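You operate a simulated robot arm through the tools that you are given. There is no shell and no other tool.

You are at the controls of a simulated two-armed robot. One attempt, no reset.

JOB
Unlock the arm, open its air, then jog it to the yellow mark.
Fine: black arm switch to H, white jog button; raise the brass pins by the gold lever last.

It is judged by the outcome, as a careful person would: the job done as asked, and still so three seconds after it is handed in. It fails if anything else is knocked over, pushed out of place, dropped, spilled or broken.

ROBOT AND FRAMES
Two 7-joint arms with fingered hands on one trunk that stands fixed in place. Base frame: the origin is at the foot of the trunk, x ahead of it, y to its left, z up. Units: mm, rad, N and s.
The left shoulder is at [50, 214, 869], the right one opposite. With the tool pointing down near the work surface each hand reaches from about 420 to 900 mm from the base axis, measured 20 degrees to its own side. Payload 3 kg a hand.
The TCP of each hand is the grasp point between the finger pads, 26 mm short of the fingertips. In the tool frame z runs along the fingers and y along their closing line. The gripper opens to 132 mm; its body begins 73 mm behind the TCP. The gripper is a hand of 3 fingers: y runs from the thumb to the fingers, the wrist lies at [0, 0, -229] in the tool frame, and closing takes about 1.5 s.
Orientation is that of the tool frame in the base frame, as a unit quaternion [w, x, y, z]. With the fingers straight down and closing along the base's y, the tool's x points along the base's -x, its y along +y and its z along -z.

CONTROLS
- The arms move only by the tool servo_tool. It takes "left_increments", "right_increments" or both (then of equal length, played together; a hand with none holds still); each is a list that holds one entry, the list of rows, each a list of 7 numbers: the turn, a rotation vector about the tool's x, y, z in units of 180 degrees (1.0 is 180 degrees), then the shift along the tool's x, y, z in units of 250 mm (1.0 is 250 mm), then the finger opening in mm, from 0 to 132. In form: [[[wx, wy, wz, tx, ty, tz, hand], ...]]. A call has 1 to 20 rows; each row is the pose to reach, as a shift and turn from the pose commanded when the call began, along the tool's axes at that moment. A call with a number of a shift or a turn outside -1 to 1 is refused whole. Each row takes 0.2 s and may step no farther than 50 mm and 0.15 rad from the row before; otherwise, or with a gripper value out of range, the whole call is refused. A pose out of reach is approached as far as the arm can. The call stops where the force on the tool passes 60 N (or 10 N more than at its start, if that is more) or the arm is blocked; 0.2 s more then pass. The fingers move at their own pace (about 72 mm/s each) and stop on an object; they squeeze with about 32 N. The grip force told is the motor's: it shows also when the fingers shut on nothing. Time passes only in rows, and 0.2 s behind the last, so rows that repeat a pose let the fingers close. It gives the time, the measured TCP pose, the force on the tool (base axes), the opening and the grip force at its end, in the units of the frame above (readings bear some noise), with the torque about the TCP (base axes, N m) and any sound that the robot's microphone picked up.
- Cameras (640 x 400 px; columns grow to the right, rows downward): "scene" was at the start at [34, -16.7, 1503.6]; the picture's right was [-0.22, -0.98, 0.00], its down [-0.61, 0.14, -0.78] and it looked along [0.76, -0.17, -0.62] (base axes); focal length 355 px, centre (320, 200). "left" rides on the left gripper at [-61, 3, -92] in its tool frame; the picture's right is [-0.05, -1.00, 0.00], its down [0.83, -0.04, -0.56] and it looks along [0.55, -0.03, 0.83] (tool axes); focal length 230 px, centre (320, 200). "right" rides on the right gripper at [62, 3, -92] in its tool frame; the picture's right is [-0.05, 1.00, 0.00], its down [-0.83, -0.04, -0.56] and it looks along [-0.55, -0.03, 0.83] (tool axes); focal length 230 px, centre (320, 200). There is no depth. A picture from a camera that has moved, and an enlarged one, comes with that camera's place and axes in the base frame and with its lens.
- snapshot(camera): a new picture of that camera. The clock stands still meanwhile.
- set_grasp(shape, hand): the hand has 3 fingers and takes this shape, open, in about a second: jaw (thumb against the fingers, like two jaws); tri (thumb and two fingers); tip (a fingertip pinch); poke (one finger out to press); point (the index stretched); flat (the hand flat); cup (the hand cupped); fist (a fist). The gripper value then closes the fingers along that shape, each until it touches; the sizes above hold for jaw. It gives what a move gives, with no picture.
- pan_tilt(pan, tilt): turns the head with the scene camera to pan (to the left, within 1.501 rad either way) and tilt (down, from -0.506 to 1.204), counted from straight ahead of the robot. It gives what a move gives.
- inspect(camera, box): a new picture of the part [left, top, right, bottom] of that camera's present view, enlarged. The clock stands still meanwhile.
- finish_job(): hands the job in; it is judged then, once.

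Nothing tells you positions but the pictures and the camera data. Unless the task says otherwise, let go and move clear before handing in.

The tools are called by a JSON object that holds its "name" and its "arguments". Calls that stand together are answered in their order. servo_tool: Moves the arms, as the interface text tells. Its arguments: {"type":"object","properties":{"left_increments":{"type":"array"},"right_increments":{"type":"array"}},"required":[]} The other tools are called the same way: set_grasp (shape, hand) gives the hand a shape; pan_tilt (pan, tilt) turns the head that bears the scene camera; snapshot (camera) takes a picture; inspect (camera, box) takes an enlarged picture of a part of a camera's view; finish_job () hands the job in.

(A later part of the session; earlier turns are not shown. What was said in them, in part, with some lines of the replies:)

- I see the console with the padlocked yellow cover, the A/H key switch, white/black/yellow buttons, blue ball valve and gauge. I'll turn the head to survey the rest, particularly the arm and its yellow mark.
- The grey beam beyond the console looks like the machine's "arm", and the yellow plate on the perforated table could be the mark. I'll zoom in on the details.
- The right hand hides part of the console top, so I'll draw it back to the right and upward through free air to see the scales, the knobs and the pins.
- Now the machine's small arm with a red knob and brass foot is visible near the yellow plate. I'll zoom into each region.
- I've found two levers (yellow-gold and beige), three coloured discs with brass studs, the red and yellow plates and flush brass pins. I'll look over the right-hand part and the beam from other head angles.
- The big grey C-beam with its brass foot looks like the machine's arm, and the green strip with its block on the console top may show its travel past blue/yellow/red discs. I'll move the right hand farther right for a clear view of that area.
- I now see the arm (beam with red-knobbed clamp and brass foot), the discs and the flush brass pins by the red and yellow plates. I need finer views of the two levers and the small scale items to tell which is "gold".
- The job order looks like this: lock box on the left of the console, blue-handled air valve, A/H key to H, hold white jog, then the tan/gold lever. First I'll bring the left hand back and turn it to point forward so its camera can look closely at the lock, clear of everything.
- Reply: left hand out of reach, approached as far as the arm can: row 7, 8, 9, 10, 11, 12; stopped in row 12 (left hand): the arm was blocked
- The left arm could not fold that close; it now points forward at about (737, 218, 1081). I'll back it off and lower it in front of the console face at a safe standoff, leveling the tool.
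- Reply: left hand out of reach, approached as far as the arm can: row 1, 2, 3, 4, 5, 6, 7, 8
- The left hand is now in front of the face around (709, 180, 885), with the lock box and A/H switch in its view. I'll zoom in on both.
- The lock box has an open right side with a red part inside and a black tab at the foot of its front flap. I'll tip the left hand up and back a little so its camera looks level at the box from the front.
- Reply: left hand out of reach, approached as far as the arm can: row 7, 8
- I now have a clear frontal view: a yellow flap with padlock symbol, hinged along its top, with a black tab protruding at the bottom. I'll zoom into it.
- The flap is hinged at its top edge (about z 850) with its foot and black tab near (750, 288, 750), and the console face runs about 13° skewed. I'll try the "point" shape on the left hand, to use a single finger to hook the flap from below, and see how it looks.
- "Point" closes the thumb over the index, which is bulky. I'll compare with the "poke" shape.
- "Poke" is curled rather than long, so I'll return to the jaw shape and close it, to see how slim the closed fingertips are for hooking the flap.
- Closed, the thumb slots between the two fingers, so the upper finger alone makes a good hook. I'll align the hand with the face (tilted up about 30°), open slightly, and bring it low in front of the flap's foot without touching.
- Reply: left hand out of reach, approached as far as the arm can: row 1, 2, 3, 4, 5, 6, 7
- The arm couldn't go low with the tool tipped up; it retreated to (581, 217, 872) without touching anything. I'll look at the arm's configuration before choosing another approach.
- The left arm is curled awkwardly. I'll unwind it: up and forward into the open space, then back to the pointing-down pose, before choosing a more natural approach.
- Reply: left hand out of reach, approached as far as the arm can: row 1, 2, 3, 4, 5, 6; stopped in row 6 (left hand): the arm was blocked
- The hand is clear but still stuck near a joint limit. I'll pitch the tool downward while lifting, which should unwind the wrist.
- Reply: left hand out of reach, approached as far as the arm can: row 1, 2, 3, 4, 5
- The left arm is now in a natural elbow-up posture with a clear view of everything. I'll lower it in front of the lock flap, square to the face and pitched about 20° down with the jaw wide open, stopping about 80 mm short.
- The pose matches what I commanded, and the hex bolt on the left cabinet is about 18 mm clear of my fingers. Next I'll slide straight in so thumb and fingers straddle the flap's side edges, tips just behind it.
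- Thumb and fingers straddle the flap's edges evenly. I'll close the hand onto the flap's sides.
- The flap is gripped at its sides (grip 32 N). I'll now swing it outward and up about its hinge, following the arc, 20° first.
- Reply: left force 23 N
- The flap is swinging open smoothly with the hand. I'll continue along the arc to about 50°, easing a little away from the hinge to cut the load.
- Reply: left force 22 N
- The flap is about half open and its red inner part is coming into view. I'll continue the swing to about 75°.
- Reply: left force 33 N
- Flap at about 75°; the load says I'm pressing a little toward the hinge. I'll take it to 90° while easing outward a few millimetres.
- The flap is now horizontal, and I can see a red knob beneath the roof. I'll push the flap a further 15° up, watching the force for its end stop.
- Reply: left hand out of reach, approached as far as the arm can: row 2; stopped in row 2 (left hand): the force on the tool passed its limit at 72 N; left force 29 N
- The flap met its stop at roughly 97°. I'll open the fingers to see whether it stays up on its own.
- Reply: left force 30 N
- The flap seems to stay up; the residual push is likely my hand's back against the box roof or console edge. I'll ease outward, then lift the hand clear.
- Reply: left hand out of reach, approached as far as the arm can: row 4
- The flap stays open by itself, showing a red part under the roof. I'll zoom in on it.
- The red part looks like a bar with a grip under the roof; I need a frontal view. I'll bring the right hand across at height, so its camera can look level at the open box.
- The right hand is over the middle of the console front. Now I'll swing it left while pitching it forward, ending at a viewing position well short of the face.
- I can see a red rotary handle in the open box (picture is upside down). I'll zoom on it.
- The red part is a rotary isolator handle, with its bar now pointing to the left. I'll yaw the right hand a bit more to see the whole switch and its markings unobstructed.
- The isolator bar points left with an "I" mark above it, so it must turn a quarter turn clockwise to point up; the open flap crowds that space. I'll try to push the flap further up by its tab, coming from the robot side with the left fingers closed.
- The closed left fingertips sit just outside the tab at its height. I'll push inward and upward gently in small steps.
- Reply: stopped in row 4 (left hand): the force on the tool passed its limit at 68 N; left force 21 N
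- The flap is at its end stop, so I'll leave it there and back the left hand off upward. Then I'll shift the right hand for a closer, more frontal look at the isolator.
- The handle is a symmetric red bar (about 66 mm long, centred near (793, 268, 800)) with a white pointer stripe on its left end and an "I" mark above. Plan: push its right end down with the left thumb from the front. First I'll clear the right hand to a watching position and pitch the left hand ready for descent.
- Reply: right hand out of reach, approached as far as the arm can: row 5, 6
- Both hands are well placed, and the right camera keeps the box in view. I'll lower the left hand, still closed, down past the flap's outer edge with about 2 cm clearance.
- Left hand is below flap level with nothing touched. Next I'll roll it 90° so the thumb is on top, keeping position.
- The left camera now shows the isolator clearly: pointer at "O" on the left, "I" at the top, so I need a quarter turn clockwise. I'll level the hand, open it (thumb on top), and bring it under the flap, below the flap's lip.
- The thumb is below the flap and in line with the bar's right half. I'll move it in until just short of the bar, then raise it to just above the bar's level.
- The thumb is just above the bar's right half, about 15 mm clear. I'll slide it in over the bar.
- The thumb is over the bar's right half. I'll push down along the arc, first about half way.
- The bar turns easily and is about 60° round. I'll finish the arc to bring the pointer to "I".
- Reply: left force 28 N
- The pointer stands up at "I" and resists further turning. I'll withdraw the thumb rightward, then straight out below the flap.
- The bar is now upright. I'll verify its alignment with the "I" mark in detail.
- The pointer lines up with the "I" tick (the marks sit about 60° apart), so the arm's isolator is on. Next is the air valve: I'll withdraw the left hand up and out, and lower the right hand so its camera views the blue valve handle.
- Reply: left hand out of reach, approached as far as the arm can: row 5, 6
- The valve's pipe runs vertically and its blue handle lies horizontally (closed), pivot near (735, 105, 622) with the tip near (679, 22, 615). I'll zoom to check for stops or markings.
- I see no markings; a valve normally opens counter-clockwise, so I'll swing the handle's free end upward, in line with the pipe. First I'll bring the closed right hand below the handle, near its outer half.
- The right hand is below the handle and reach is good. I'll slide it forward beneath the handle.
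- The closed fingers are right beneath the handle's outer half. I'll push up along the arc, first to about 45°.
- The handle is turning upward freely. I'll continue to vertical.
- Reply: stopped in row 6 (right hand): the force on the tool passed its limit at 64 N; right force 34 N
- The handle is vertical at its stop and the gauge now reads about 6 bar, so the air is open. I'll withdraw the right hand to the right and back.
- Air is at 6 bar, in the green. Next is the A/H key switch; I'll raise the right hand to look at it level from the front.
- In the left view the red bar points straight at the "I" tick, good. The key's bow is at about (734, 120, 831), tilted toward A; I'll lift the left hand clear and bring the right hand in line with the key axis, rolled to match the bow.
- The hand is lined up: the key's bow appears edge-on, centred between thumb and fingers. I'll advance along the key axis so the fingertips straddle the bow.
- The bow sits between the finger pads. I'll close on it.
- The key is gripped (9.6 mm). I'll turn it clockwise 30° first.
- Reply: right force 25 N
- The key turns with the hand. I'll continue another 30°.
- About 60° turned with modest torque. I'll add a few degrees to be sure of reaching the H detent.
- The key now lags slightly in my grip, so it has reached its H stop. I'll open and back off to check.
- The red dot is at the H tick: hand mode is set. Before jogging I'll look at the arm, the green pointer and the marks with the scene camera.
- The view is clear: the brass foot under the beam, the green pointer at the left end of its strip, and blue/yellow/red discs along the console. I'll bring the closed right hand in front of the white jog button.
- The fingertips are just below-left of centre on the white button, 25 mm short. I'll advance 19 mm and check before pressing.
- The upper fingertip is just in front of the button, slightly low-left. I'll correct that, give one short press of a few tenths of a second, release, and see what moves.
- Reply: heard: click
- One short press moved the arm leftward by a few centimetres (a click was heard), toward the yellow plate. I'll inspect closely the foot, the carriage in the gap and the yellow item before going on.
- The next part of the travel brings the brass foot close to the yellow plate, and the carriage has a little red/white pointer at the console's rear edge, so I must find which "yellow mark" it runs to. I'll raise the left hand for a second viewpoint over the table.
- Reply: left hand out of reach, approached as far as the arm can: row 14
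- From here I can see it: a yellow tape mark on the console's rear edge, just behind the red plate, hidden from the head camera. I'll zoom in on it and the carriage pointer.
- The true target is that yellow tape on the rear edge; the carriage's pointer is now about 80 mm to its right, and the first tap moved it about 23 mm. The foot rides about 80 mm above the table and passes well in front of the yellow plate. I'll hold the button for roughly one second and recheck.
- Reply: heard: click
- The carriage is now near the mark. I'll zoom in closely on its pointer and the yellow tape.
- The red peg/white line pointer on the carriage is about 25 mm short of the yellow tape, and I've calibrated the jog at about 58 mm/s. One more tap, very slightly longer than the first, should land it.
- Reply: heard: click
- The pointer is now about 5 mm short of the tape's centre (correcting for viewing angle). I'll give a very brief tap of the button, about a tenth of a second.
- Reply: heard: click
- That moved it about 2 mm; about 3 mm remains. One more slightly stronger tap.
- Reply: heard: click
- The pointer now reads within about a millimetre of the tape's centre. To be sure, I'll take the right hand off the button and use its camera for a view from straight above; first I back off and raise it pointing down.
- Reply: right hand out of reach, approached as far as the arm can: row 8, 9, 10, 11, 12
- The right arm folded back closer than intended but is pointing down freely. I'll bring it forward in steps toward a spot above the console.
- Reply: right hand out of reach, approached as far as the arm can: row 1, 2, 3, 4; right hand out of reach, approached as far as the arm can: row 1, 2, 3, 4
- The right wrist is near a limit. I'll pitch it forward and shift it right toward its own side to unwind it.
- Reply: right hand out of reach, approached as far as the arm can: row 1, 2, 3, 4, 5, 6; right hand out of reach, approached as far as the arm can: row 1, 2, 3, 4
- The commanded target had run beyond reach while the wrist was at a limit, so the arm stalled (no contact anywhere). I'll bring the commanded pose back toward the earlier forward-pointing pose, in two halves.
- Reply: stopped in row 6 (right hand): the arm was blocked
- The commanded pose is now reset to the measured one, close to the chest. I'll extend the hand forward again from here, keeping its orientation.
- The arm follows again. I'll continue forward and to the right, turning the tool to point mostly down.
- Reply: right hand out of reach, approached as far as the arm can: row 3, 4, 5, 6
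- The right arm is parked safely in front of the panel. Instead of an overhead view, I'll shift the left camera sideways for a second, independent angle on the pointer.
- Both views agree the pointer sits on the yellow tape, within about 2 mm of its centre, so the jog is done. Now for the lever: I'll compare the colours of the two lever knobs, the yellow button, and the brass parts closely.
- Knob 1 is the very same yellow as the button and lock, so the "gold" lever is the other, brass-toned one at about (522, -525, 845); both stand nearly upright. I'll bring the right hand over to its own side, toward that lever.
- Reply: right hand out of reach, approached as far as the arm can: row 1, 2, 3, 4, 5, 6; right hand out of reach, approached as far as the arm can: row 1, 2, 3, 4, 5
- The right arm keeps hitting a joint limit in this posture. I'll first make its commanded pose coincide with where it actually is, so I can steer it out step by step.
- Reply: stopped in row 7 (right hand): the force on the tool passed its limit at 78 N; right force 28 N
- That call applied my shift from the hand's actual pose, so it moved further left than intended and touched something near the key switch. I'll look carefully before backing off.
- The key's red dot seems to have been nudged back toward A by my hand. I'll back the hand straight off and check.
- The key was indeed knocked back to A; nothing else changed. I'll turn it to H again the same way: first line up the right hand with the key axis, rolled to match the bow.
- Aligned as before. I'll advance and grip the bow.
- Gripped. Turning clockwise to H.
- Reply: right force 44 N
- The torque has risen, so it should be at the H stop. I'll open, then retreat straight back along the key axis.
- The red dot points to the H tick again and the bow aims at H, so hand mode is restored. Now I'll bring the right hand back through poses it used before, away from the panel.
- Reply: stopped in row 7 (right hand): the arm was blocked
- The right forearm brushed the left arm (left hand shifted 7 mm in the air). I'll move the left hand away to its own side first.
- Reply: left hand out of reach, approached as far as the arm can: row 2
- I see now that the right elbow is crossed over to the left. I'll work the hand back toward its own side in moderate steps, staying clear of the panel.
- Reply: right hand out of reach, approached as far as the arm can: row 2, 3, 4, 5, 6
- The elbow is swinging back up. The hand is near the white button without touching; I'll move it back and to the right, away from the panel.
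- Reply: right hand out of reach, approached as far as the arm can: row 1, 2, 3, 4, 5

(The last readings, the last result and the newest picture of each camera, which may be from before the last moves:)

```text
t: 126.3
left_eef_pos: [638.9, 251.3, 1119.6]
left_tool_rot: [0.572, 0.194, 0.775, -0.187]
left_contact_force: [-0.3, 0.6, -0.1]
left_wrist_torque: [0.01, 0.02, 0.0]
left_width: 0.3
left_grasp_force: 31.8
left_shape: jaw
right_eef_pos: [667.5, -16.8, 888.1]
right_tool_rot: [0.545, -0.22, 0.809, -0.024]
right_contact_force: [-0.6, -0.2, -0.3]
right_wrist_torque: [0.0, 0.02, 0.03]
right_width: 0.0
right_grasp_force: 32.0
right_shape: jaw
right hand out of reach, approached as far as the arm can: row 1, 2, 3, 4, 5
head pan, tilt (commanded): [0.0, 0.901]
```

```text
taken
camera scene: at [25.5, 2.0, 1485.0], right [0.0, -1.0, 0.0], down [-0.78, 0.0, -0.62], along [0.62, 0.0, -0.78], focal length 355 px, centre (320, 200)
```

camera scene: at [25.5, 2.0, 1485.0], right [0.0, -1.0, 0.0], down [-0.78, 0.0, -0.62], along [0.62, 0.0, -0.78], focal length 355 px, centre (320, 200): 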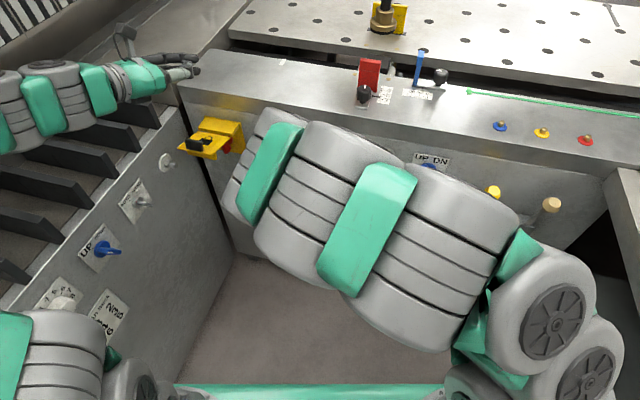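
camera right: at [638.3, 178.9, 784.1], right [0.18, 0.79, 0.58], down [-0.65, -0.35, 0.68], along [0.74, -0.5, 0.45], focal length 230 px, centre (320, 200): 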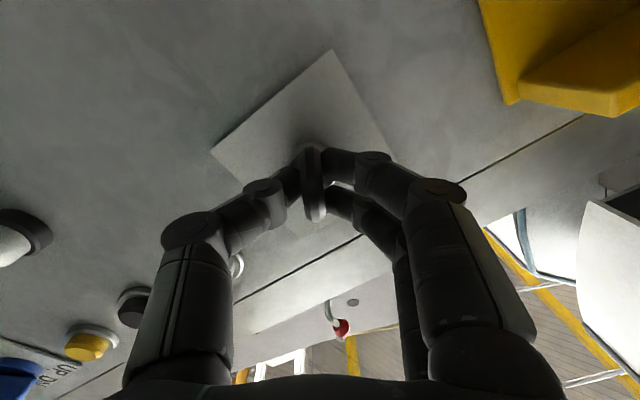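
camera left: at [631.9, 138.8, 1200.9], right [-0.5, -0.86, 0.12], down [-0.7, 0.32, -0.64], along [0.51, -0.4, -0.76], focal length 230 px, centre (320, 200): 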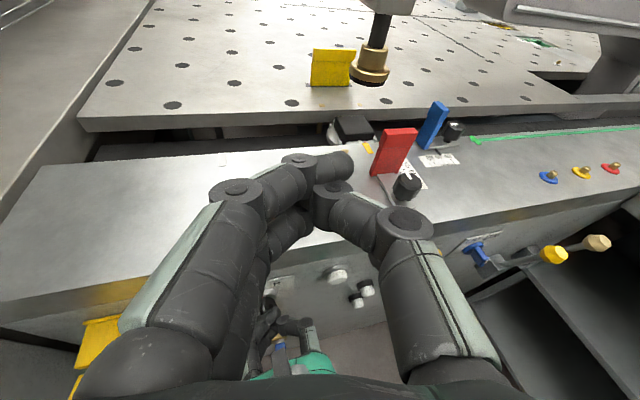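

{"name": "servo_tool", "arguments": {"right_increments": [[[0.0032, 0.0296, 0.0204, -0.016, -0.017, -0.038, 0], [0.0063, 0.0592, 0.0409, -0.033, -0.035, -0.075, 0], [0.0095, 0.0888, 0.0613, -0.049, -0.052, -0.113, 0], [0.0126, 0.1183, 0.0817, -0.065, -0.07, -0.151, 0], [0.0158, 0.1479, 0.1021, -0.081, -0.087, -0.189, 0], [0.0189, 0.1775, 0.1226, -0.098, -0.105, -0.226, 0], [0.0221, 0.2071, 0.143, -0.114, -0.122, -0.264, 0]]]}}

{"name": "snapshot", "arguments": {"camera": "scene"}}

```text
t: 127.9
left_eef_pos: [638.3, 250.7, 1119.5]
left_tool_rot: [0.572, 0.194, 0.775, -0.187]
left_contact_force: [0.0, -0.3, 0.8]
left_wrist_torque: [-0.01, 0.0, 0.05]
left_width: 0.0
left_grasp_force: 31.9
left_shape: jaw
right_eef_pos: [628.5, -43.3, 954.3]
right_tool_rot: [0.257, 0.0, 0.966, 0.001]
right_contact_force: [-0.5, -0.8, -1.2]
right_wrist_torque: [0.0, -0.01, 0.04]
right_width: 0.0
right_grasp_force: 32.3
right_shape: jaw
right hand out of reach, approached as far as the arm can: row 1
head pan, tilt (commanded): [0.0, 0.901]
```

```text
taken
camera scene: at [25.4, 1.9, 1485.0], right [0.0, -1.0, 0.0], down [-0.78, 0.0, -0.62], along [0.62, 0.0, -0.78], focal length 355 px, centre (320, 200)
```

scene: 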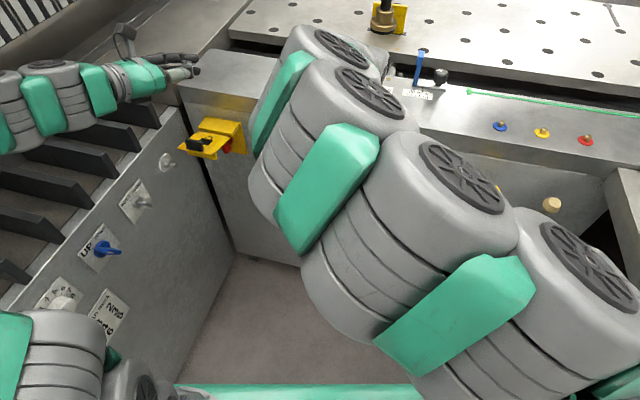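

The right arm is back in its natural elbow-up posture at exactly the commanded pose. I'll carry it rightward at height toward the levers.

{"name": "servo_tool", "arguments": {"right_increments": [[[0, 0, 0, 0.062, -0.153, -0.066, 30], [0, 0, 0, 0.123, -0.307, -0.133, 60], [0, 0, 0, 0.185, -0.46, -0.199, 80], [0, 0, 0, 0.247, -0.613, -0.265, 80], [0, 0, 0, 0.308, -0.767, -0.332, 80], [0, 0, 0, 0.37, -0.92, -0.398, 80]]]}}

{"name": "pan_tilt", "arguments": {"pan": -0.6, "tilt": 0.7}}

{"name": "snapshot", "arguments": {"camera": "scene"}}

{"name": "snapshot", "arguments": {"camera": "right"}}

```text
t: 129.3
left_eef_pos: [638.7, 251.2, 1118.3]
left_tool_rot: [0.573, 0.193, 0.775, -0.186]
left_contact_force: [0.4, 0.3, 0.1]
left_wrist_torque: [0.02, -0.01, 0.0]
left_width: 0.0
left_grasp_force: 31.8
left_shape: jaw
right_eef_pos: [499.2, -275.5, 995.4]
right_tool_rot: [0.259, -0.001, 0.966, 0.0]
right_contact_force: [-0.2, -0.7, -0.5]
right_wrist_torque: [-0.05, -0.01, -0.02]
right_width: 79.7
right_grasp_force: 0.0
right_shape: jaw
head pan, tilt (commanded): [0.0, 0.901]
```

```text
t: 130.3
left_eef_pos: [638.6, 249.8, 1119.5]
left_tool_rot: [0.572, 0.193, 0.776, -0.186]
left_contact_force: [0.0, 0.5, 0.4]
left_wrist_torque: [-0.02, -0.01, 0.0]
left_width: 0.0
left_grasp_force: 32.1
left_shape: jaw
right_eef_pos: [498.4, -274.7, 995.0]
right_tool_rot: [0.259, 0.0, 0.966, 0.0]
right_contact_force: [0.9, -0.4, 0.5]
right_wrist_torque: [-0.01, -0.02, 0.03]
right_width: 79.6
right_grasp_force: 0.0
right_shape: jaw
head pan, tilt (commanded): [-0.6, 0.7]
```

```text
taken
camera scene: at [20.1, -45.9, 1501.1], right [-0.56, -0.83, 0.0], down [-0.53, 0.36, -0.76], along [0.63, -0.43, -0.64], focal length 355 px, centre (320, 200)
```

scene: 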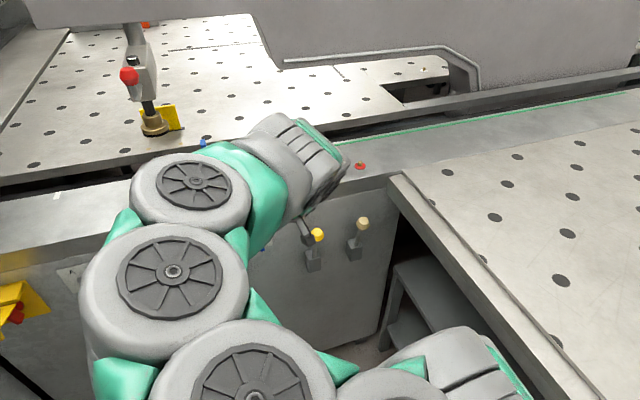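

```text
taken
camera right: at [398.9, -271.7, 1044.8], right [0.04, 1.0, 0.03], down [0.44, -0.04, 0.9], along [0.9, -0.03, -0.44], focal length 230 px, centre (320, 200)
```

right: 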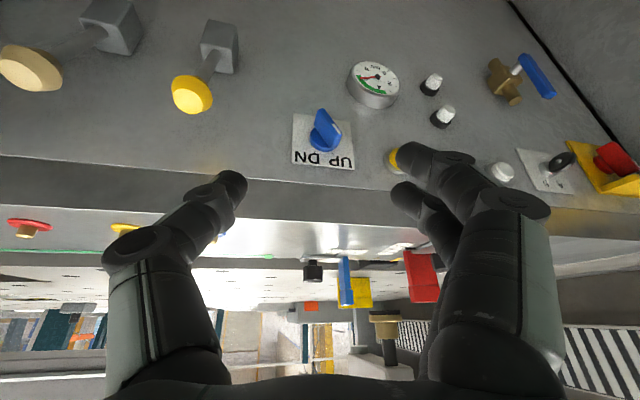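

The right hand is free and both levers are in its view; the brass-toned knob is at about (520, -523, 847). I'll move to just above and outward of it, jaw opened to 60 mm, aligned with the panel.

{"name": "servo_tool", "arguments": {"right_increments": [[[0.0074, 0, 0.0128, 0.036, -0.158, 0.033, 70], [0.0148, 0, 0.0257, 0.071, -0.315, 0.067, 64], [0.0222, 0, 0.0385, 0.107, -0.473, 0.1, 64], [0.0296, 0, 0.0513, 0.143, -0.63, 0.133, 64], [0.037, 0, 0.0642, 0.178, -0.788, 0.167, 64], [0.0444, 0, 0.077, 0.214, -0.945, 0.2, 64]]]}}

{"name": "snapshot", "arguments": {"camera": "right"}}

{"name": "snapshot", "arguments": {"camera": "scene"}}

```text
t: 131.7
left_eef_pos: [639.2, 250.6, 1118.6]
left_tool_rot: [0.572, 0.193, 0.775, -0.186]
left_contact_force: [0.3, -0.3, 0.0]
left_wrist_torque: [-0.03, 0.01, 0.05]
left_width: 0.0
left_grasp_force: 32.2
left_shape: jaw
right_eef_pos: [476.0, -514.3, 924.8]
right_tool_rot: [0.256, 0.135, 0.957, -0.036]
right_contact_force: [0.3, 0.1, -0.9]
right_wrist_torque: [0.0, 0.0, 0.0]
right_width: 64.5
right_grasp_force: 0.1
right_shape: jaw
head pan, tilt (commanded): [-0.6, 0.7]
```

```text
taken
camera right: at [381.9, -483.6, 975.1], right [0.32, 0.95, 0.03], down [0.41, -0.16, 0.9], along [0.85, -0.27, -0.44], focal length 230 px, centre (320, 200)
```

right: 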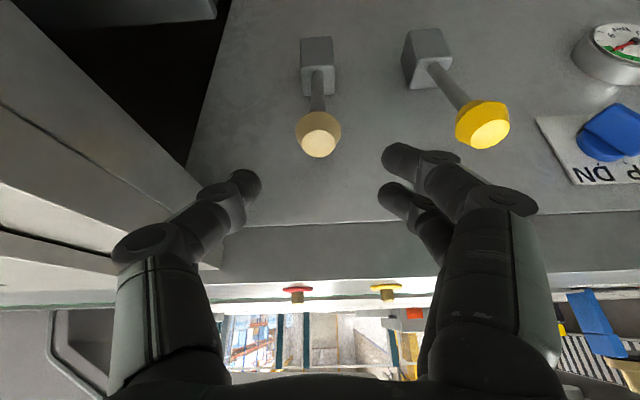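

```text
taken
camera scene: at [20.1, -46.0, 1501.1], right [-0.56, -0.83, 0.0], down [-0.53, 0.36, -0.76], along [0.63, -0.43, -0.64], focal length 355 px, centre (320, 200)
```

scene: 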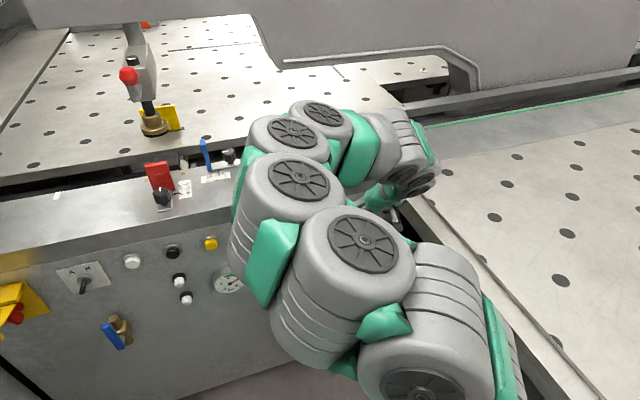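

The knob is centred between thumb and fingers. I'll zoom on the lever's base to judge how it swings before gripping.

{"name": "inspect", "arguments": {"camera": "right", "box": [270, 20, 370, 170]}}

{"name": "inspect", "arguments": {"camera": "right", "box": [180, 20, 540, 240]}}

```text
2.67 times, centred on (320, 95) of right
camera zoom: at [381.9, -483.6, 975.1], right [0.32, 0.95, 0.03], down [0.41, -0.16, 0.9], along [0.85, -0.27, -0.44], focal length 614 px, centre (320, 480)
```

zoom: 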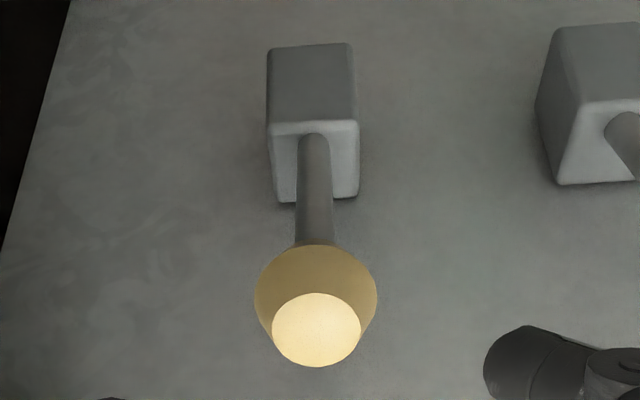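

```text
1.78 times, centred on (360, 130) of right
camera zoom: at [381.9, -483.6, 975.1], right [0.32, 0.95, 0.03], down [0.41, -0.16, 0.9], along [0.85, -0.27, -0.44], focal length 409 px, centre (249, 324)
```

zoom: 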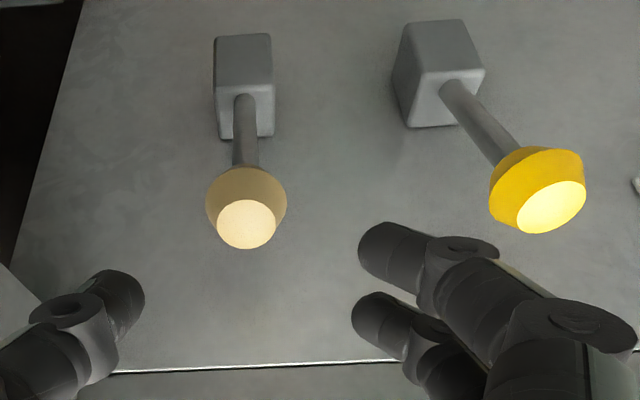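

In this light the right-hand knob is plainly gold/brass-coloured beside the truly yellow one, which settles it. I'll advance and close on the gold knob.

{"name": "servo_tool", "arguments": {"right_increments": [[[0, 0, 0, 0, 0, 0.09, 64], [0, 0, 0, 0, 0, 0.18, 64], [0, 0, 0, 0, 0, 0.26, 64], [0, 0, 0, 0, 0, 0.336, 64], [0, 0, 0, 0, 0, 0.336, 45], [0, 0, 0, 0, 0, 0.336, 25], [0, 0, 0, 0, 0, 0.336, 15], [0, 0, 0, 0, 0, 0.336, 15], [0, 0, 0, 0, 0, 0.336, 15]]]}}

{"name": "snapshot", "arguments": {"camera": "right"}}

```text
t: 133.7
left_eef_pos: [639.2, 250.2, 1118.5]
left_tool_rot: [0.572, 0.193, 0.775, -0.186]
left_contact_force: [-0.7, -0.5, 0.5]
left_wrist_torque: [0.01, -0.03, 0.0]
left_width: 0.0
left_grasp_force: 32.1
left_shape: jaw
right_eef_pos: [517.6, -523.6, 850.6]
right_tool_rot: [0.256, 0.133, 0.957, -0.034]
right_contact_force: [2.9, -2.5, -13.8]
right_wrist_torque: [0.02, 0.06, -0.03]
right_width: 25.3
right_grasp_force: 32.3
right_shape: jaw
head pan, tilt (commanded): [-0.6, 0.7]
```

```text
taken
camera right: at [422.8, -492.1, 900.2], right [0.32, 0.95, 0.03], down [0.41, -0.16, 0.9], along [0.85, -0.27, -0.44], focal length 230 px, centre (320, 200)
```

right: 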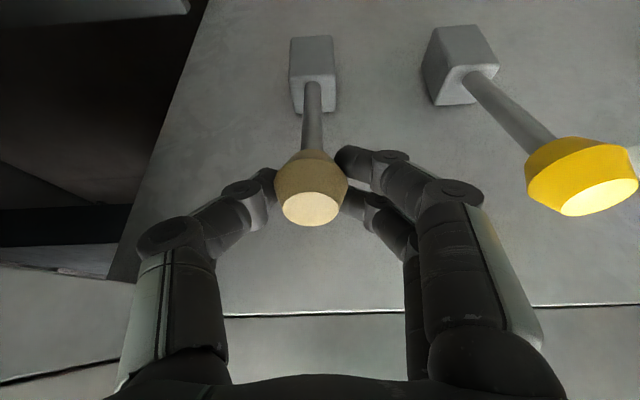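

The gold knob is gripped. I'll try a small pull outward along the lever's arc (about 8°) and watch both the force and the pins.

{"name": "servo_tool", "arguments": {"right_increments": [[[0, 0, 0, 0.023, 0, -0.005, 15], [0, 0, 0, 0.046, 0, -0.01, 15], [0, 0, 0, 0.074, 0, -0.013, 15]]]}}

{"name": "snapshot", "arguments": {"camera": "right"}}

{"name": "inspect", "arguments": {"camera": "scene", "box": [100, 90, 260, 220]}}

```text
t: 134.5
left_eef_pos: [637.8, 249.8, 1119.8]
left_tool_rot: [0.572, 0.193, 0.775, -0.186]
left_contact_force: [-0.2, -0.3, -0.7]
left_wrist_torque: [0.0, 0.0, -0.01]
left_width: 0.1
left_grasp_force: 32.0
left_shape: jaw
right_eef_pos: [500.2, -518.1, 844.2]
right_tool_rot: [0.256, 0.134, 0.957, -0.037]
right_contact_force: [6.5, -5.5, -10.2]
right_wrist_torque: [-0.1, -0.18, 0.04]
right_width: 25.0
right_grasp_force: 32.1
right_shape: jaw
head pan, tilt (commanded): [-0.6, 0.7]
```

```text
taken
camera right: at [405.2, -487.1, 894.5], right [0.32, 0.95, 0.03], down [0.41, -0.16, 0.9], along [0.85, -0.27, -0.44], focal length 230 px, centre (320, 200)
```

right: 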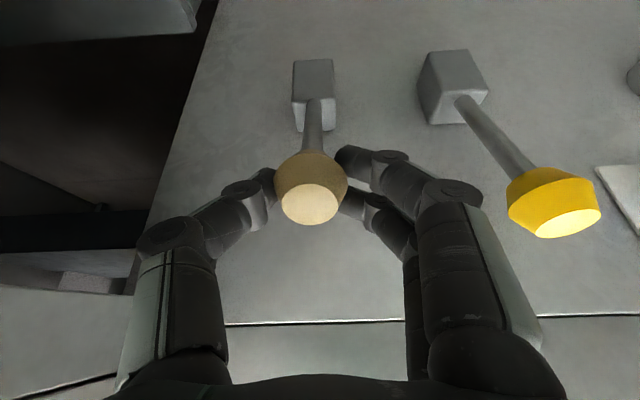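

```text
3.08 times, centred on (180, 155) of scene
camera zoom: at [20.3, -46.2, 1501.1], right [-0.56, -0.83, 0.0], down [-0.53, 0.36, -0.76], along [0.63, -0.43, -0.64], focal length 1093 px, centre (751, 338)
```

zoom: 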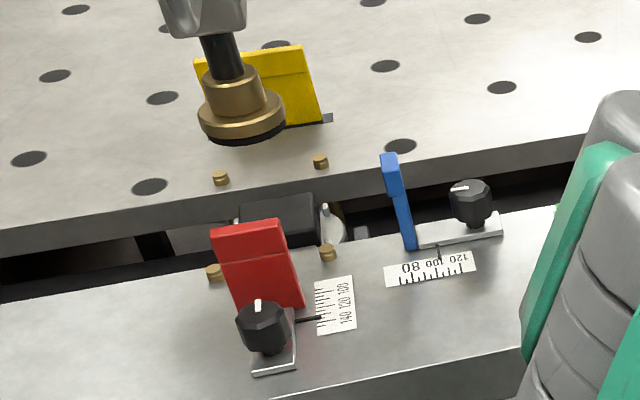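

The lever swings easily and the brass pins have begun to rise, so this is the right one. I'll continue the pull along the arc.

{"name": "servo_tool", "arguments": {"right_increments": [[[0, 0, 0, 0.054, 0, -0.004, 15], [0, 0, 0, 0.112, 0, -0.001, 15], [0, 0, 0, 0.158, 0, 0.006, 15], [0, 0, 0, 0.204, 0, 0.016, 15]]]}}

{"name": "snapshot", "arguments": {"camera": "right"}}

{"name": "inspect", "arguments": {"camera": "scene", "box": [100, 90, 260, 220]}}

```text
t: 135.5
left_eef_pos: [637.8, 250.8, 1118.9]
left_tool_rot: [0.572, 0.194, 0.775, -0.186]
left_contact_force: [1.0, 0.1, 0.0]
left_wrist_torque: [-0.01, 0.0, -0.01]
left_width: 0.0
left_grasp_force: 32.0
left_shape: jaw
right_eef_pos: [460.3, -508.2, 815.1]
right_tool_rot: [0.254, 0.134, 0.957, -0.036]
right_contact_force: [5.9, -4.3, -4.5]
right_wrist_torque: [-0.15, -0.22, -0.02]
right_width: 24.6
right_grasp_force: 31.7
right_shape: jaw
head pan, tilt (commanded): [-0.6, 0.7]
```

```text
taken
camera right: at [365.5, -476.6, 866.2], right [0.32, 0.95, 0.03], down [0.41, -0.16, 0.9], along [0.85, -0.27, -0.44], focal length 230 px, centre (320, 200)
```

right: 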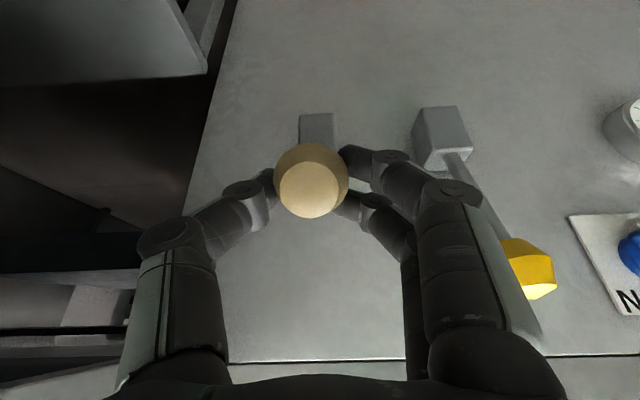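

```text
3.08 times, centred on (180, 155) of scene
camera zoom: at [20.2, -46.1, 1501.1], right [-0.56, -0.83, 0.0], down [-0.53, 0.36, -0.76], along [0.63, -0.43, -0.64], focal length 1093 px, centre (751, 338)
```

zoom: 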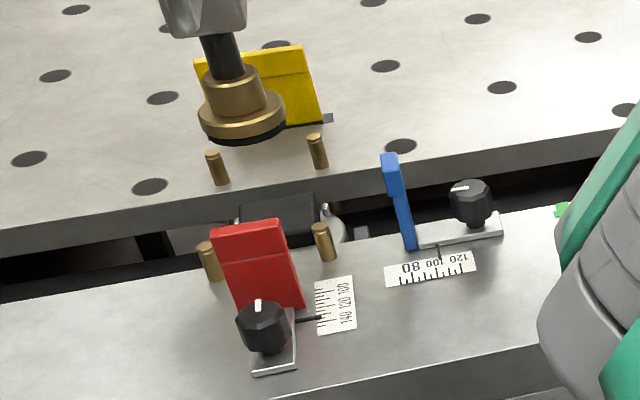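

The pins are well up and still following the lever. I'll continue toward the lever's end stop.

{"name": "servo_tool", "arguments": {"right_increments": [[[0, 0, 0, 0.044, 0, 0.0145, 15], [0, 0, 0, 0.088, 0, 0.033, 15], [0, 0, 0, 0.129, 0, 0.055, 15]]]}}

{"name": "snapshot", "arguments": {"camera": "right"}}

{"name": "inspect", "arguments": {"camera": "scene", "box": [100, 90, 260, 220]}}

```text
t: 136.3
left_eef_pos: [637.7, 250.3, 1120.2]
left_tool_rot: [0.572, 0.193, 0.775, -0.186]
left_contact_force: [0.1, 0.4, -0.1]
left_wrist_torque: [0.03, -0.01, -0.03]
left_width: 0.2
left_grasp_force: 32.1
left_shape: jaw
right_eef_pos: [452.9, -506.7, 807.2]
right_tool_rot: [0.255, 0.134, 0.957, -0.036]
right_contact_force: [4.8, -12.7, -8.7]
right_wrist_torque: [-0.4, -0.02, 0.1]
right_width: 22.1
right_grasp_force: 31.8
right_shape: jaw
right hand out of reach, approached as far as the arm can: row 2, 3
head pan, tilt (commanded): [-0.6, 0.7]
```

```text
taken
camera right: at [357.1, -475.4, 857.7], right [0.32, 0.95, 0.03], down [0.41, -0.16, 0.9], along [0.85, -0.27, -0.44], focal length 230 px, centre (320, 200)
```

right: 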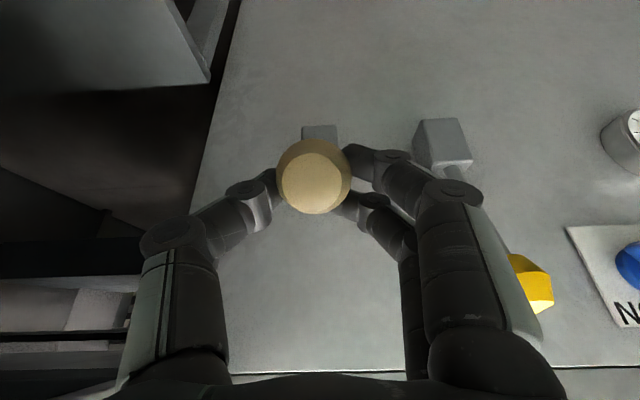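

```text
3.08 times, centred on (180, 155) of scene
camera zoom: at [20.2, -46.3, 1501.1], right [-0.57, -0.82, 0.0], down [-0.53, 0.36, -0.76], along [0.63, -0.43, -0.64], focal length 1093 px, centre (751, 338)
```

zoom: 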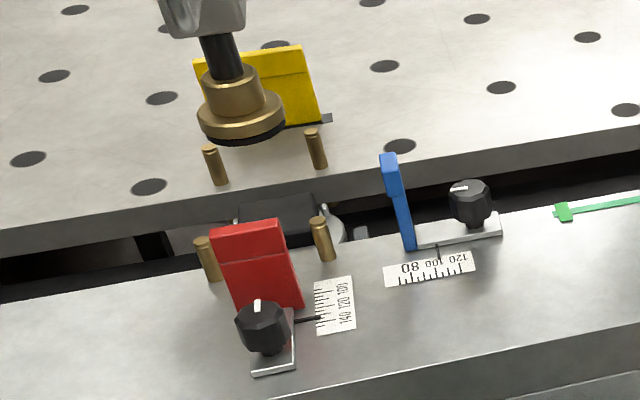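

The arm is near its limit at this tilt. I'll rotate the hand about the knob to point more downward (it pivots in the grip), which regains reach.

{"name": "servo_tool", "arguments": {"right_increments": [[[0, 0.033, 0, 0, 0, 0, 15], [0, 0.067, 0, 0, 0, 0, 15], [0, 0.1, 0, 0, 0, 0, 15], [0, 0.133, 0, 0, 0, 0, 15], [0, 0.167, 0, 0, 0, 0, 15]]]}}

{"name": "snapshot", "arguments": {"camera": "right"}}

{"name": "inspect", "arguments": {"camera": "scene", "box": [100, 90, 260, 220]}}

```text
t: 137.5
left_eef_pos: [637.6, 250.3, 1119.6]
left_tool_rot: [0.573, 0.193, 0.774, -0.186]
left_contact_force: [0.7, -0.2, 0.4]
left_wrist_torque: [0.0, 0.0, 0.02]
left_width: 0.2
left_grasp_force: 31.9
left_shape: jaw
right_eef_pos: [453.6, -503.7, 807.4]
right_tool_rot: [-0.002, 0.138, 0.99, 0.001]
right_contact_force: [-0.9, 0.0, 0.1]
right_wrist_torque: [0.02, -0.03, 0.0]
right_width: 12.8
right_grasp_force: 31.9
right_shape: jaw
head pan, tilt (commanded): [-0.6, 0.7]
```

```text
taken
camera right: at [395.3, -483.8, 900.3], right [0.32, 0.95, 0.0], down [0.79, -0.27, 0.55], along [0.52, -0.18, -0.83], focal length 230 px, centre (320, 200)
```

right: 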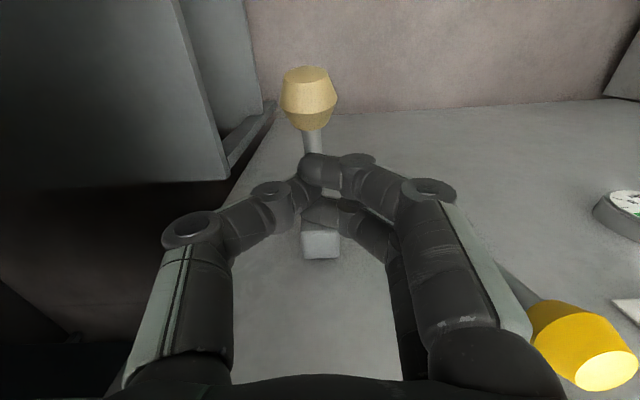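

```text
3.08 times, centred on (180, 155) of scene
camera zoom: at [20.0, -46.0, 1501.2], right [-0.56, -0.83, 0.0], down [-0.53, 0.36, -0.77], along [0.63, -0.43, -0.64], focal length 1093 px, centre (751, 338)
```

zoom: 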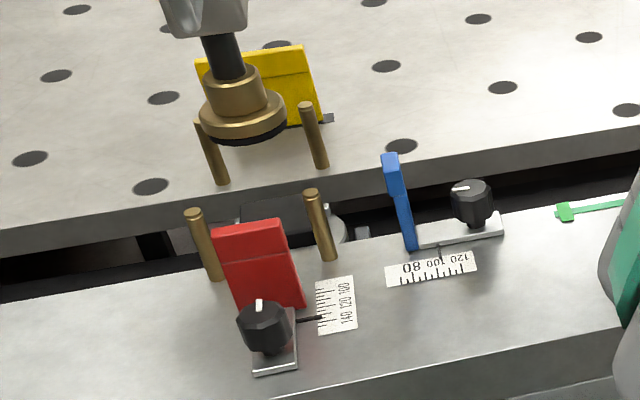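

The lever went over further: the knob slipped through to my fingers gripping the rod, and the pins are now tall. I'll check the pins, the foot and the lever closely.

{"name": "inspect", "arguments": {"camera": "scene", "box": [140, 100, 220, 190]}}

{"name": "snapshot", "arguments": {"camera": "left"}}

{"name": "snapshot", "arguments": {"camera": "scene"}}

```text
4.44 times, centred on (180, 145) of scene
camera zoom: at [20.0, -46.0, 1501.2], right [-0.56, -0.83, 0.0], down [-0.53, 0.36, -0.77], along [0.63, -0.43, -0.64], focal length 1579 px, centre (942, 444)
```

zoom: 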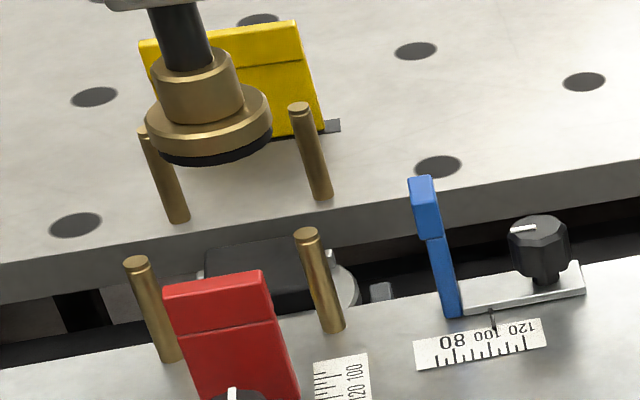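

```text
taken
camera left: at [581.1, 295.6, 1202.7], right [-0.5, -0.86, 0.12], down [-0.7, 0.32, -0.64], along [0.51, -0.4, -0.76], focal length 230 px, centre (320, 200)
```

left: 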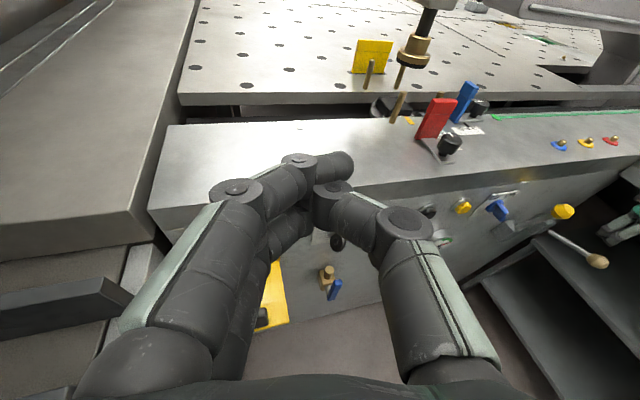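

```text
taken
camera scene: at [20.0, -46.0, 1501.2], right [-0.56, -0.83, 0.0], down [-0.53, 0.36, -0.77], along [0.63, -0.43, -0.64], focal length 355 px, centre (320, 200)
```

scene: 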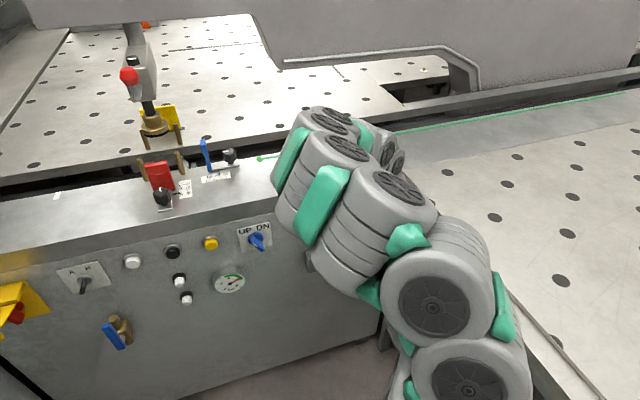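

The foot clears the pins (they stand about 37 mm behind it), and the lever now points out toward me. I'll open the fingers and lift off to see whether the lever and pins stay.

{"name": "servo_tool", "arguments": {"right_increments": [[[0, 0, 0, 0, 0, 0, 30], [0, 0, 0, 0, 0, 0, 50], [0, 0, 0, 0, 0, 0, 60], [0, 0, 0, 0, 0, -0.1, 60], [0, 0, 0, 0, 0, -0.25, 60], [0, 0, 0, 0, 0, -0.4, 60], [0, 0, 0, 0, 0, -0.5, 60]]]}}

{"name": "snapshot", "arguments": {"camera": "right"}}

{"name": "inspect", "arguments": {"camera": "left", "box": [480, 160, 640, 290]}}

{"name": "inspect", "arguments": {"camera": "scene", "box": [130, 90, 240, 210]}}

```text
t: 139.1
left_eef_pos: [638.0, 251.1, 1119.6]
left_tool_rot: [0.572, 0.193, 0.775, -0.186]
left_contact_force: [0.3, -0.5, 0.9]
left_wrist_torque: [-0.03, -0.04, 0.0]
left_width: 0.3
left_grasp_force: 31.9
left_shape: jaw
right_eef_pos: [451.3, -505.1, 933.4]
right_tool_rot: [-0.002, 0.14, 0.99, -0.001]
right_contact_force: [-1.1, 0.4, -0.5]
right_wrist_torque: [0.02, -0.04, 0.01]
right_width: 59.5
right_grasp_force: 0.0
right_shape: jaw
head pan, tilt (commanded): [-0.6, 0.7]
```

```text
taken
camera right: at [394.2, -484.8, 1026.4], right [0.32, 0.95, 0.0], down [0.79, -0.27, 0.55], along [0.52, -0.18, -0.83], focal length 230 px, centre (320, 200)
```

right: 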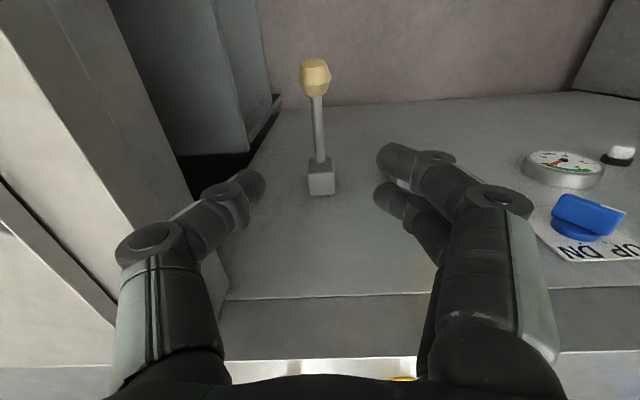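

```text
3.08 times, centred on (560, 225) of left
camera zoom: at [581.3, 295.2, 1202.6], right [-0.5, -0.86, 0.12], down [-0.7, 0.32, -0.64], along [0.51, -0.4, -0.76], focal length 708 px, centre (-418, 123)
```

zoom: 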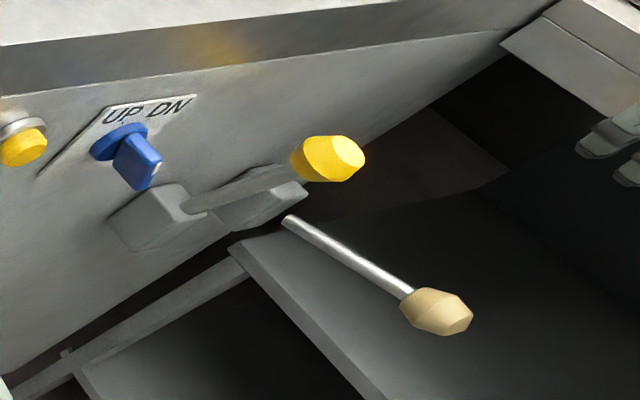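

```text
3.33 times, centred on (185, 150) of scene
camera zoom: at [20.1, -46.0, 1501.2], right [-0.56, -0.83, 0.0], down [-0.53, 0.36, -0.76], along [0.63, -0.43, -0.64], focal length 1184 px, centre (770, 367)
```

zoom: 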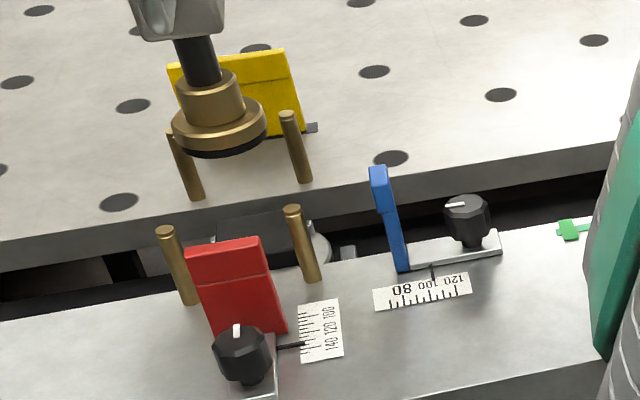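

The gold lever rests at its lower stop, pointing out at me, and all four brass pins stand raised. I'll now verify everything else: pointer on the mark, key at H, isolator, air.

{"name": "inspect", "arguments": {"camera": "left", "box": [385, 90, 445, 140]}}

{"name": "inspect", "arguments": {"camera": "scene", "box": [40, 220, 260, 360]}}

{"name": "inspect", "arguments": {"camera": "scene", "box": [40, 250, 120, 310]}}

```text
8.00 times, centred on (415, 115) of left
camera zoom: at [581.3, 295.2, 1202.6], right [-0.5, -0.86, 0.12], down [-0.7, 0.32, -0.64], along [0.51, -0.4, -0.76], focal length 1841 px, centre (-440, 880)
```

zoom: 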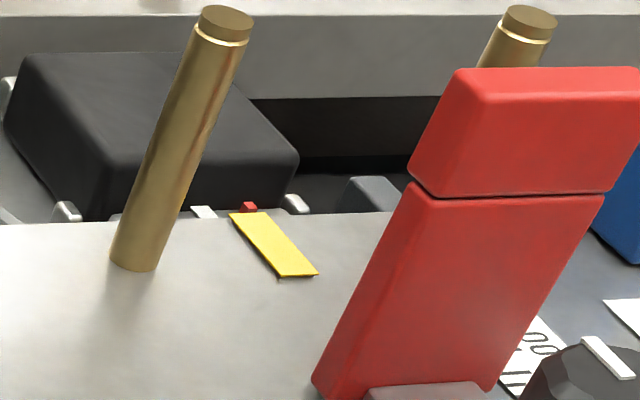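

```text
2.86 times, centred on (150, 290) of scene
camera zoom: at [20.1, -46.0, 1501.2], right [-0.56, -0.83, 0.0], down [-0.53, 0.36, -0.76], along [0.63, -0.43, -0.64], focal length 1015 px, centre (806, -57)
```

zoom: 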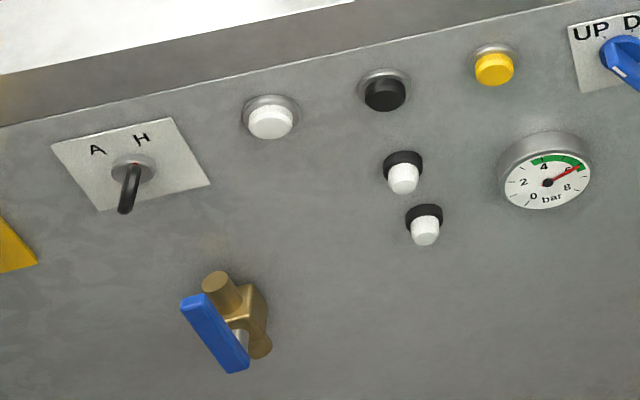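

```text
6.67 times, centred on (80, 280) of scene
camera zoom: at [20.1, -46.0, 1501.2], right [-0.56, -0.83, 0.0], down [-0.53, 0.36, -0.76], along [0.63, -0.43, -0.64], focal length 2368 px, centre (1920, -333)
```

zoom: 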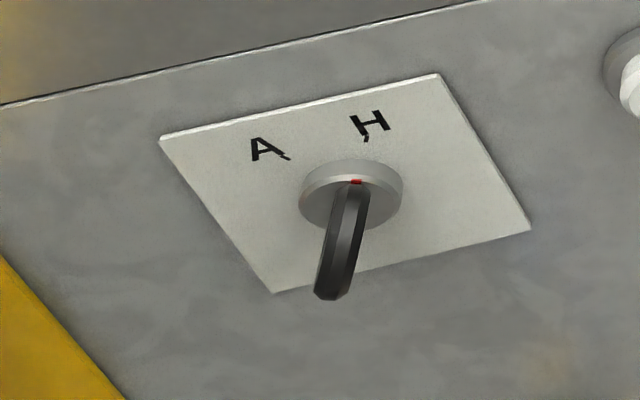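

The pointer's red peg sits right at the end of the yellow tape, air reads 6 bar, valve handle is vertical. I'll recheck the key and isolator from the earlier viewing angle.

{"name": "pan_tilt", "arguments": {"pan": 0.4, "tilt": 0.9}}

{"name": "inspect", "arguments": {"camera": "scene", "box": [370, 120, 430, 165]}}

{"name": "snapshot", "arguments": {"camera": "scene"}}

{"name": "inspect", "arguments": {"camera": "scene", "box": [290, 80, 400, 170]}}

```text
t: 140.3
left_eef_pos: [638.6, 249.4, 1118.3]
left_tool_rot: [0.572, 0.194, 0.775, -0.187]
left_contact_force: [0.1, -0.3, -0.1]
left_wrist_torque: [0.01, -0.03, -0.03]
left_width: 0.0
left_grasp_force: 32.0
left_shape: jaw
right_eef_pos: [451.2, -505.2, 932.8]
right_tool_rot: [-0.001, 0.138, 0.99, 0.0]
right_contact_force: [-0.5, -0.1, -0.3]
right_wrist_torque: [0.0, -0.01, 0.01]
right_width: 59.5
right_grasp_force: 0.0
right_shape: jaw
head pan, tilt (commanded): [0.4, 0.901]
```

```text
8.89 times, centred on (400, 142) of scene
camera zoom: at [19.6, 31.3, 1485.0], right [0.39, -0.92, 0.0], down [-0.72, -0.3, -0.62], along [0.57, 0.24, -0.78], focal length 3157 px, centre (-391, 711)
```

zoom: 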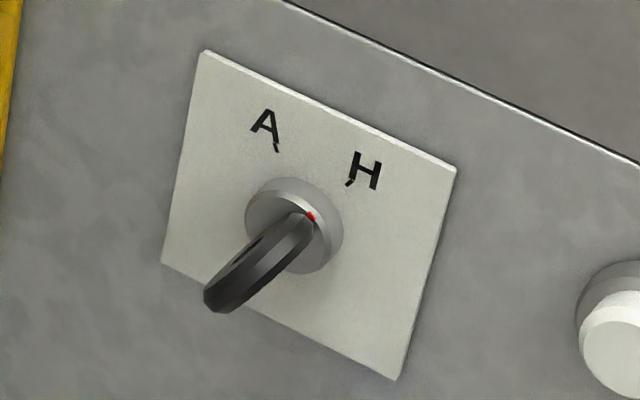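

```text
taken
camera scene: at [19.6, 31.3, 1485.0], right [0.39, -0.92, 0.0], down [-0.72, -0.3, -0.62], along [0.57, 0.24, -0.78], focal length 355 px, centre (320, 200)
```

scene: 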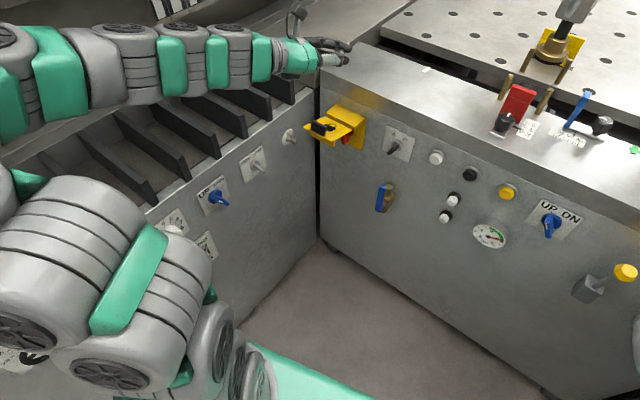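

```text
4.44 times, centred on (345, 125) of scene
camera zoom: at [19.6, 31.3, 1485.0], right [0.39, -0.92, 0.0], down [-0.72, -0.3, -0.62], along [0.57, 0.24, -0.78], focal length 1579 px, centre (209, 533)
```

zoom: 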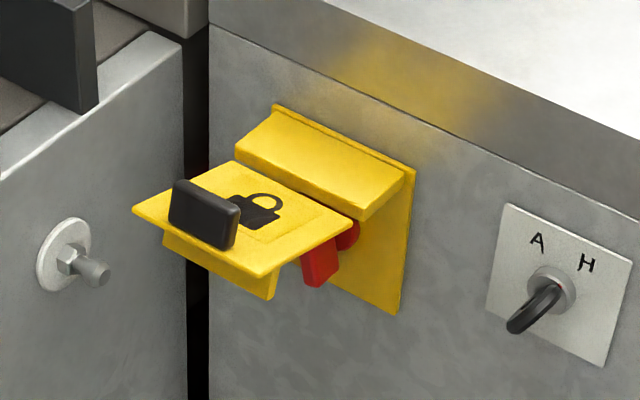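

Key is at H exactly as before, the isolator stands at I, and nothing else is disturbed. I'll lift the right hand a little further clear and take a last look at pins and lever.

{"name": "servo_tool", "arguments": {"right_increments": [[[0, 0, 0, 0, 0, -0.12, 60], [0, 0, 0, 0, 0, -0.24, 60], [0, 0, 0, 0, 0, -0.34, 60], [0, 0, 0, 0, 0, -0.34, 60], [0, 0, 0, 0, 0, -0.34, 60]]]}}

{"name": "pan_tilt", "arguments": {"pan": -0.3, "tilt": 0.6}}

{"name": "snapshot", "arguments": {"camera": "scene"}}

{"name": "inspect", "arguments": {"camera": "scene", "box": [180, 120, 340, 240]}}

{"name": "snapshot", "arguments": {"camera": "right"}}

```text
t: 141.5
left_eef_pos: [638.3, 249.7, 1119.1]
left_tool_rot: [0.572, 0.193, 0.775, -0.186]
left_contact_force: [-0.3, -0.1, -0.7]
left_wrist_torque: [-0.01, -0.03, -0.03]
left_width: 0.1
left_grasp_force: 32.6
left_shape: jaw
right_eef_pos: [452.4, -503.8, 1016.8]
right_tool_rot: [-0.001, 0.138, 0.99, 0.0]
right_contact_force: [1.0, 0.1, -0.7]
right_wrist_torque: [0.0, 0.01, 0.0]
right_width: 59.6
right_grasp_force: 0.0
right_shape: jaw
head pan, tilt (commanded): [0.4, 0.901]
```

```text
t: 142.6
left_eef_pos: [638.0, 250.5, 1118.9]
left_tool_rot: [0.572, 0.194, 0.775, -0.187]
left_contact_force: [0.4, 0.5, -0.5]
left_wrist_torque: [0.03, -0.01, 0.0]
left_width: 0.1
left_grasp_force: 31.8
left_shape: jaw
right_eef_pos: [453.4, -504.9, 1016.7]
right_tool_rot: [-0.001, 0.138, 0.99, 0.001]
right_contact_force: [0.3, -0.7, -0.5]
right_wrist_torque: [0.01, 0.0, -0.04]
right_width: 59.5
right_grasp_force: 0.0
right_shape: jaw
head pan, tilt (commanded): [-0.3, 0.6]
```

```text
taken
camera scene: at [34.4, -24.1, 1509.8], right [-0.29, -0.96, 0.0], down [-0.54, 0.17, -0.82], along [0.79, -0.24, -0.57], focal length 355 px, centre (320, 200)
```

scene: 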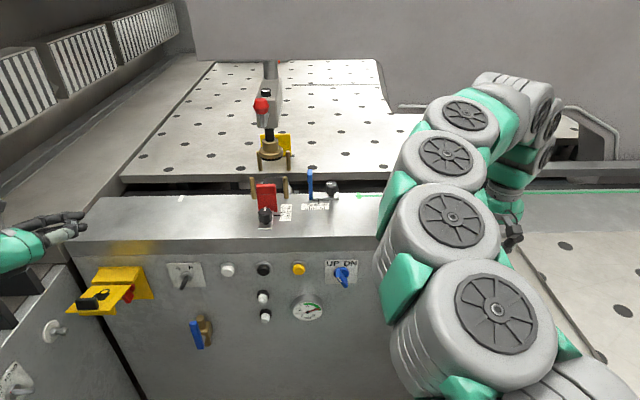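

```text
3.33 times, centred on (260, 180) of scene
camera zoom: at [34.4, -24.1, 1509.8], right [-0.29, -0.96, 0.0], down [-0.54, 0.17, -0.82], along [0.79, -0.24, -0.57], focal length 1184 px, centre (520, 267)
```

zoom: 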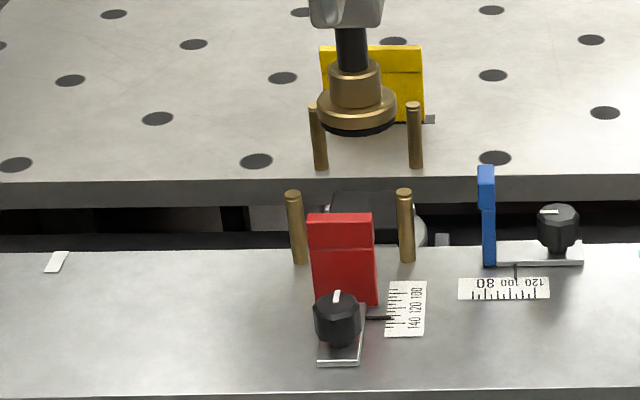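

```text
taken
camera right: at [394.4, -483.6, 1110.0], right [0.32, 0.95, 0.0], down [0.79, -0.27, 0.55], along [0.52, -0.18, -0.83], focal length 230 px, centre (320, 200)
```

right: 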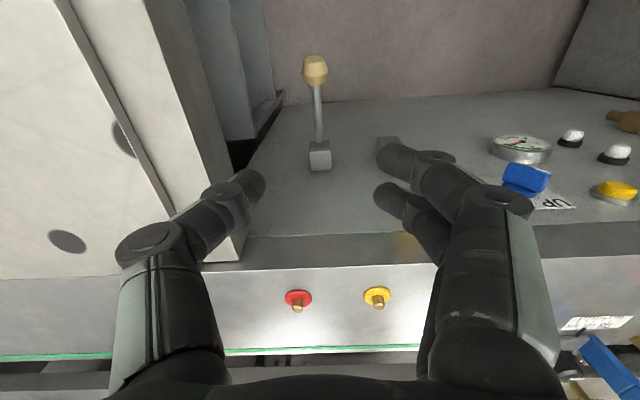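

All steps are done in order: isolator turned to I, air valve open (6 bar), key at H, arm jogged so its pointer lies on the yellow mark, and the four brass pins raised last by the gold lever. Both hands are clear of the machine, so I hand the job in.

{"name": "finish_job", "arguments": {}}

```text
The job is handed in.
```

I handed the job in with the arm on the yellow mark and the four brass pins raised. I got no verdict back.

- **Unlock:** I lifted the yellow flap and turned the red handle inside from O to I. The flap is still open.
- **Air:** the blue valve handle is turned in line with its pipe, and the gauge reads about 6 bar.
- **Arm switch:** the black key is at H. After the jog my right hand knocked it back to A, so I turned it to H again before touching the lever.
- **Jog:** I used the white button in short presses until the carriage pointer lay on the yellow tape at the console's rear edge. I estimate it is 2–3 mm short of the tape's centre, on a tape about 11 mm wide.
- **Pins:** I raised them last, with the right-hand lever. I took that brass-toned knob to be the gold one, because the other knob is plain yellow; the pins followed as I pulled it. The knob slipped from my grip near the end of the pull, and the lever went on to what looks like its stop and stayed there.

The two arms brushed each other once in the air. The last camera views showed nothing else moved on the machine, and both hands are clear of it.
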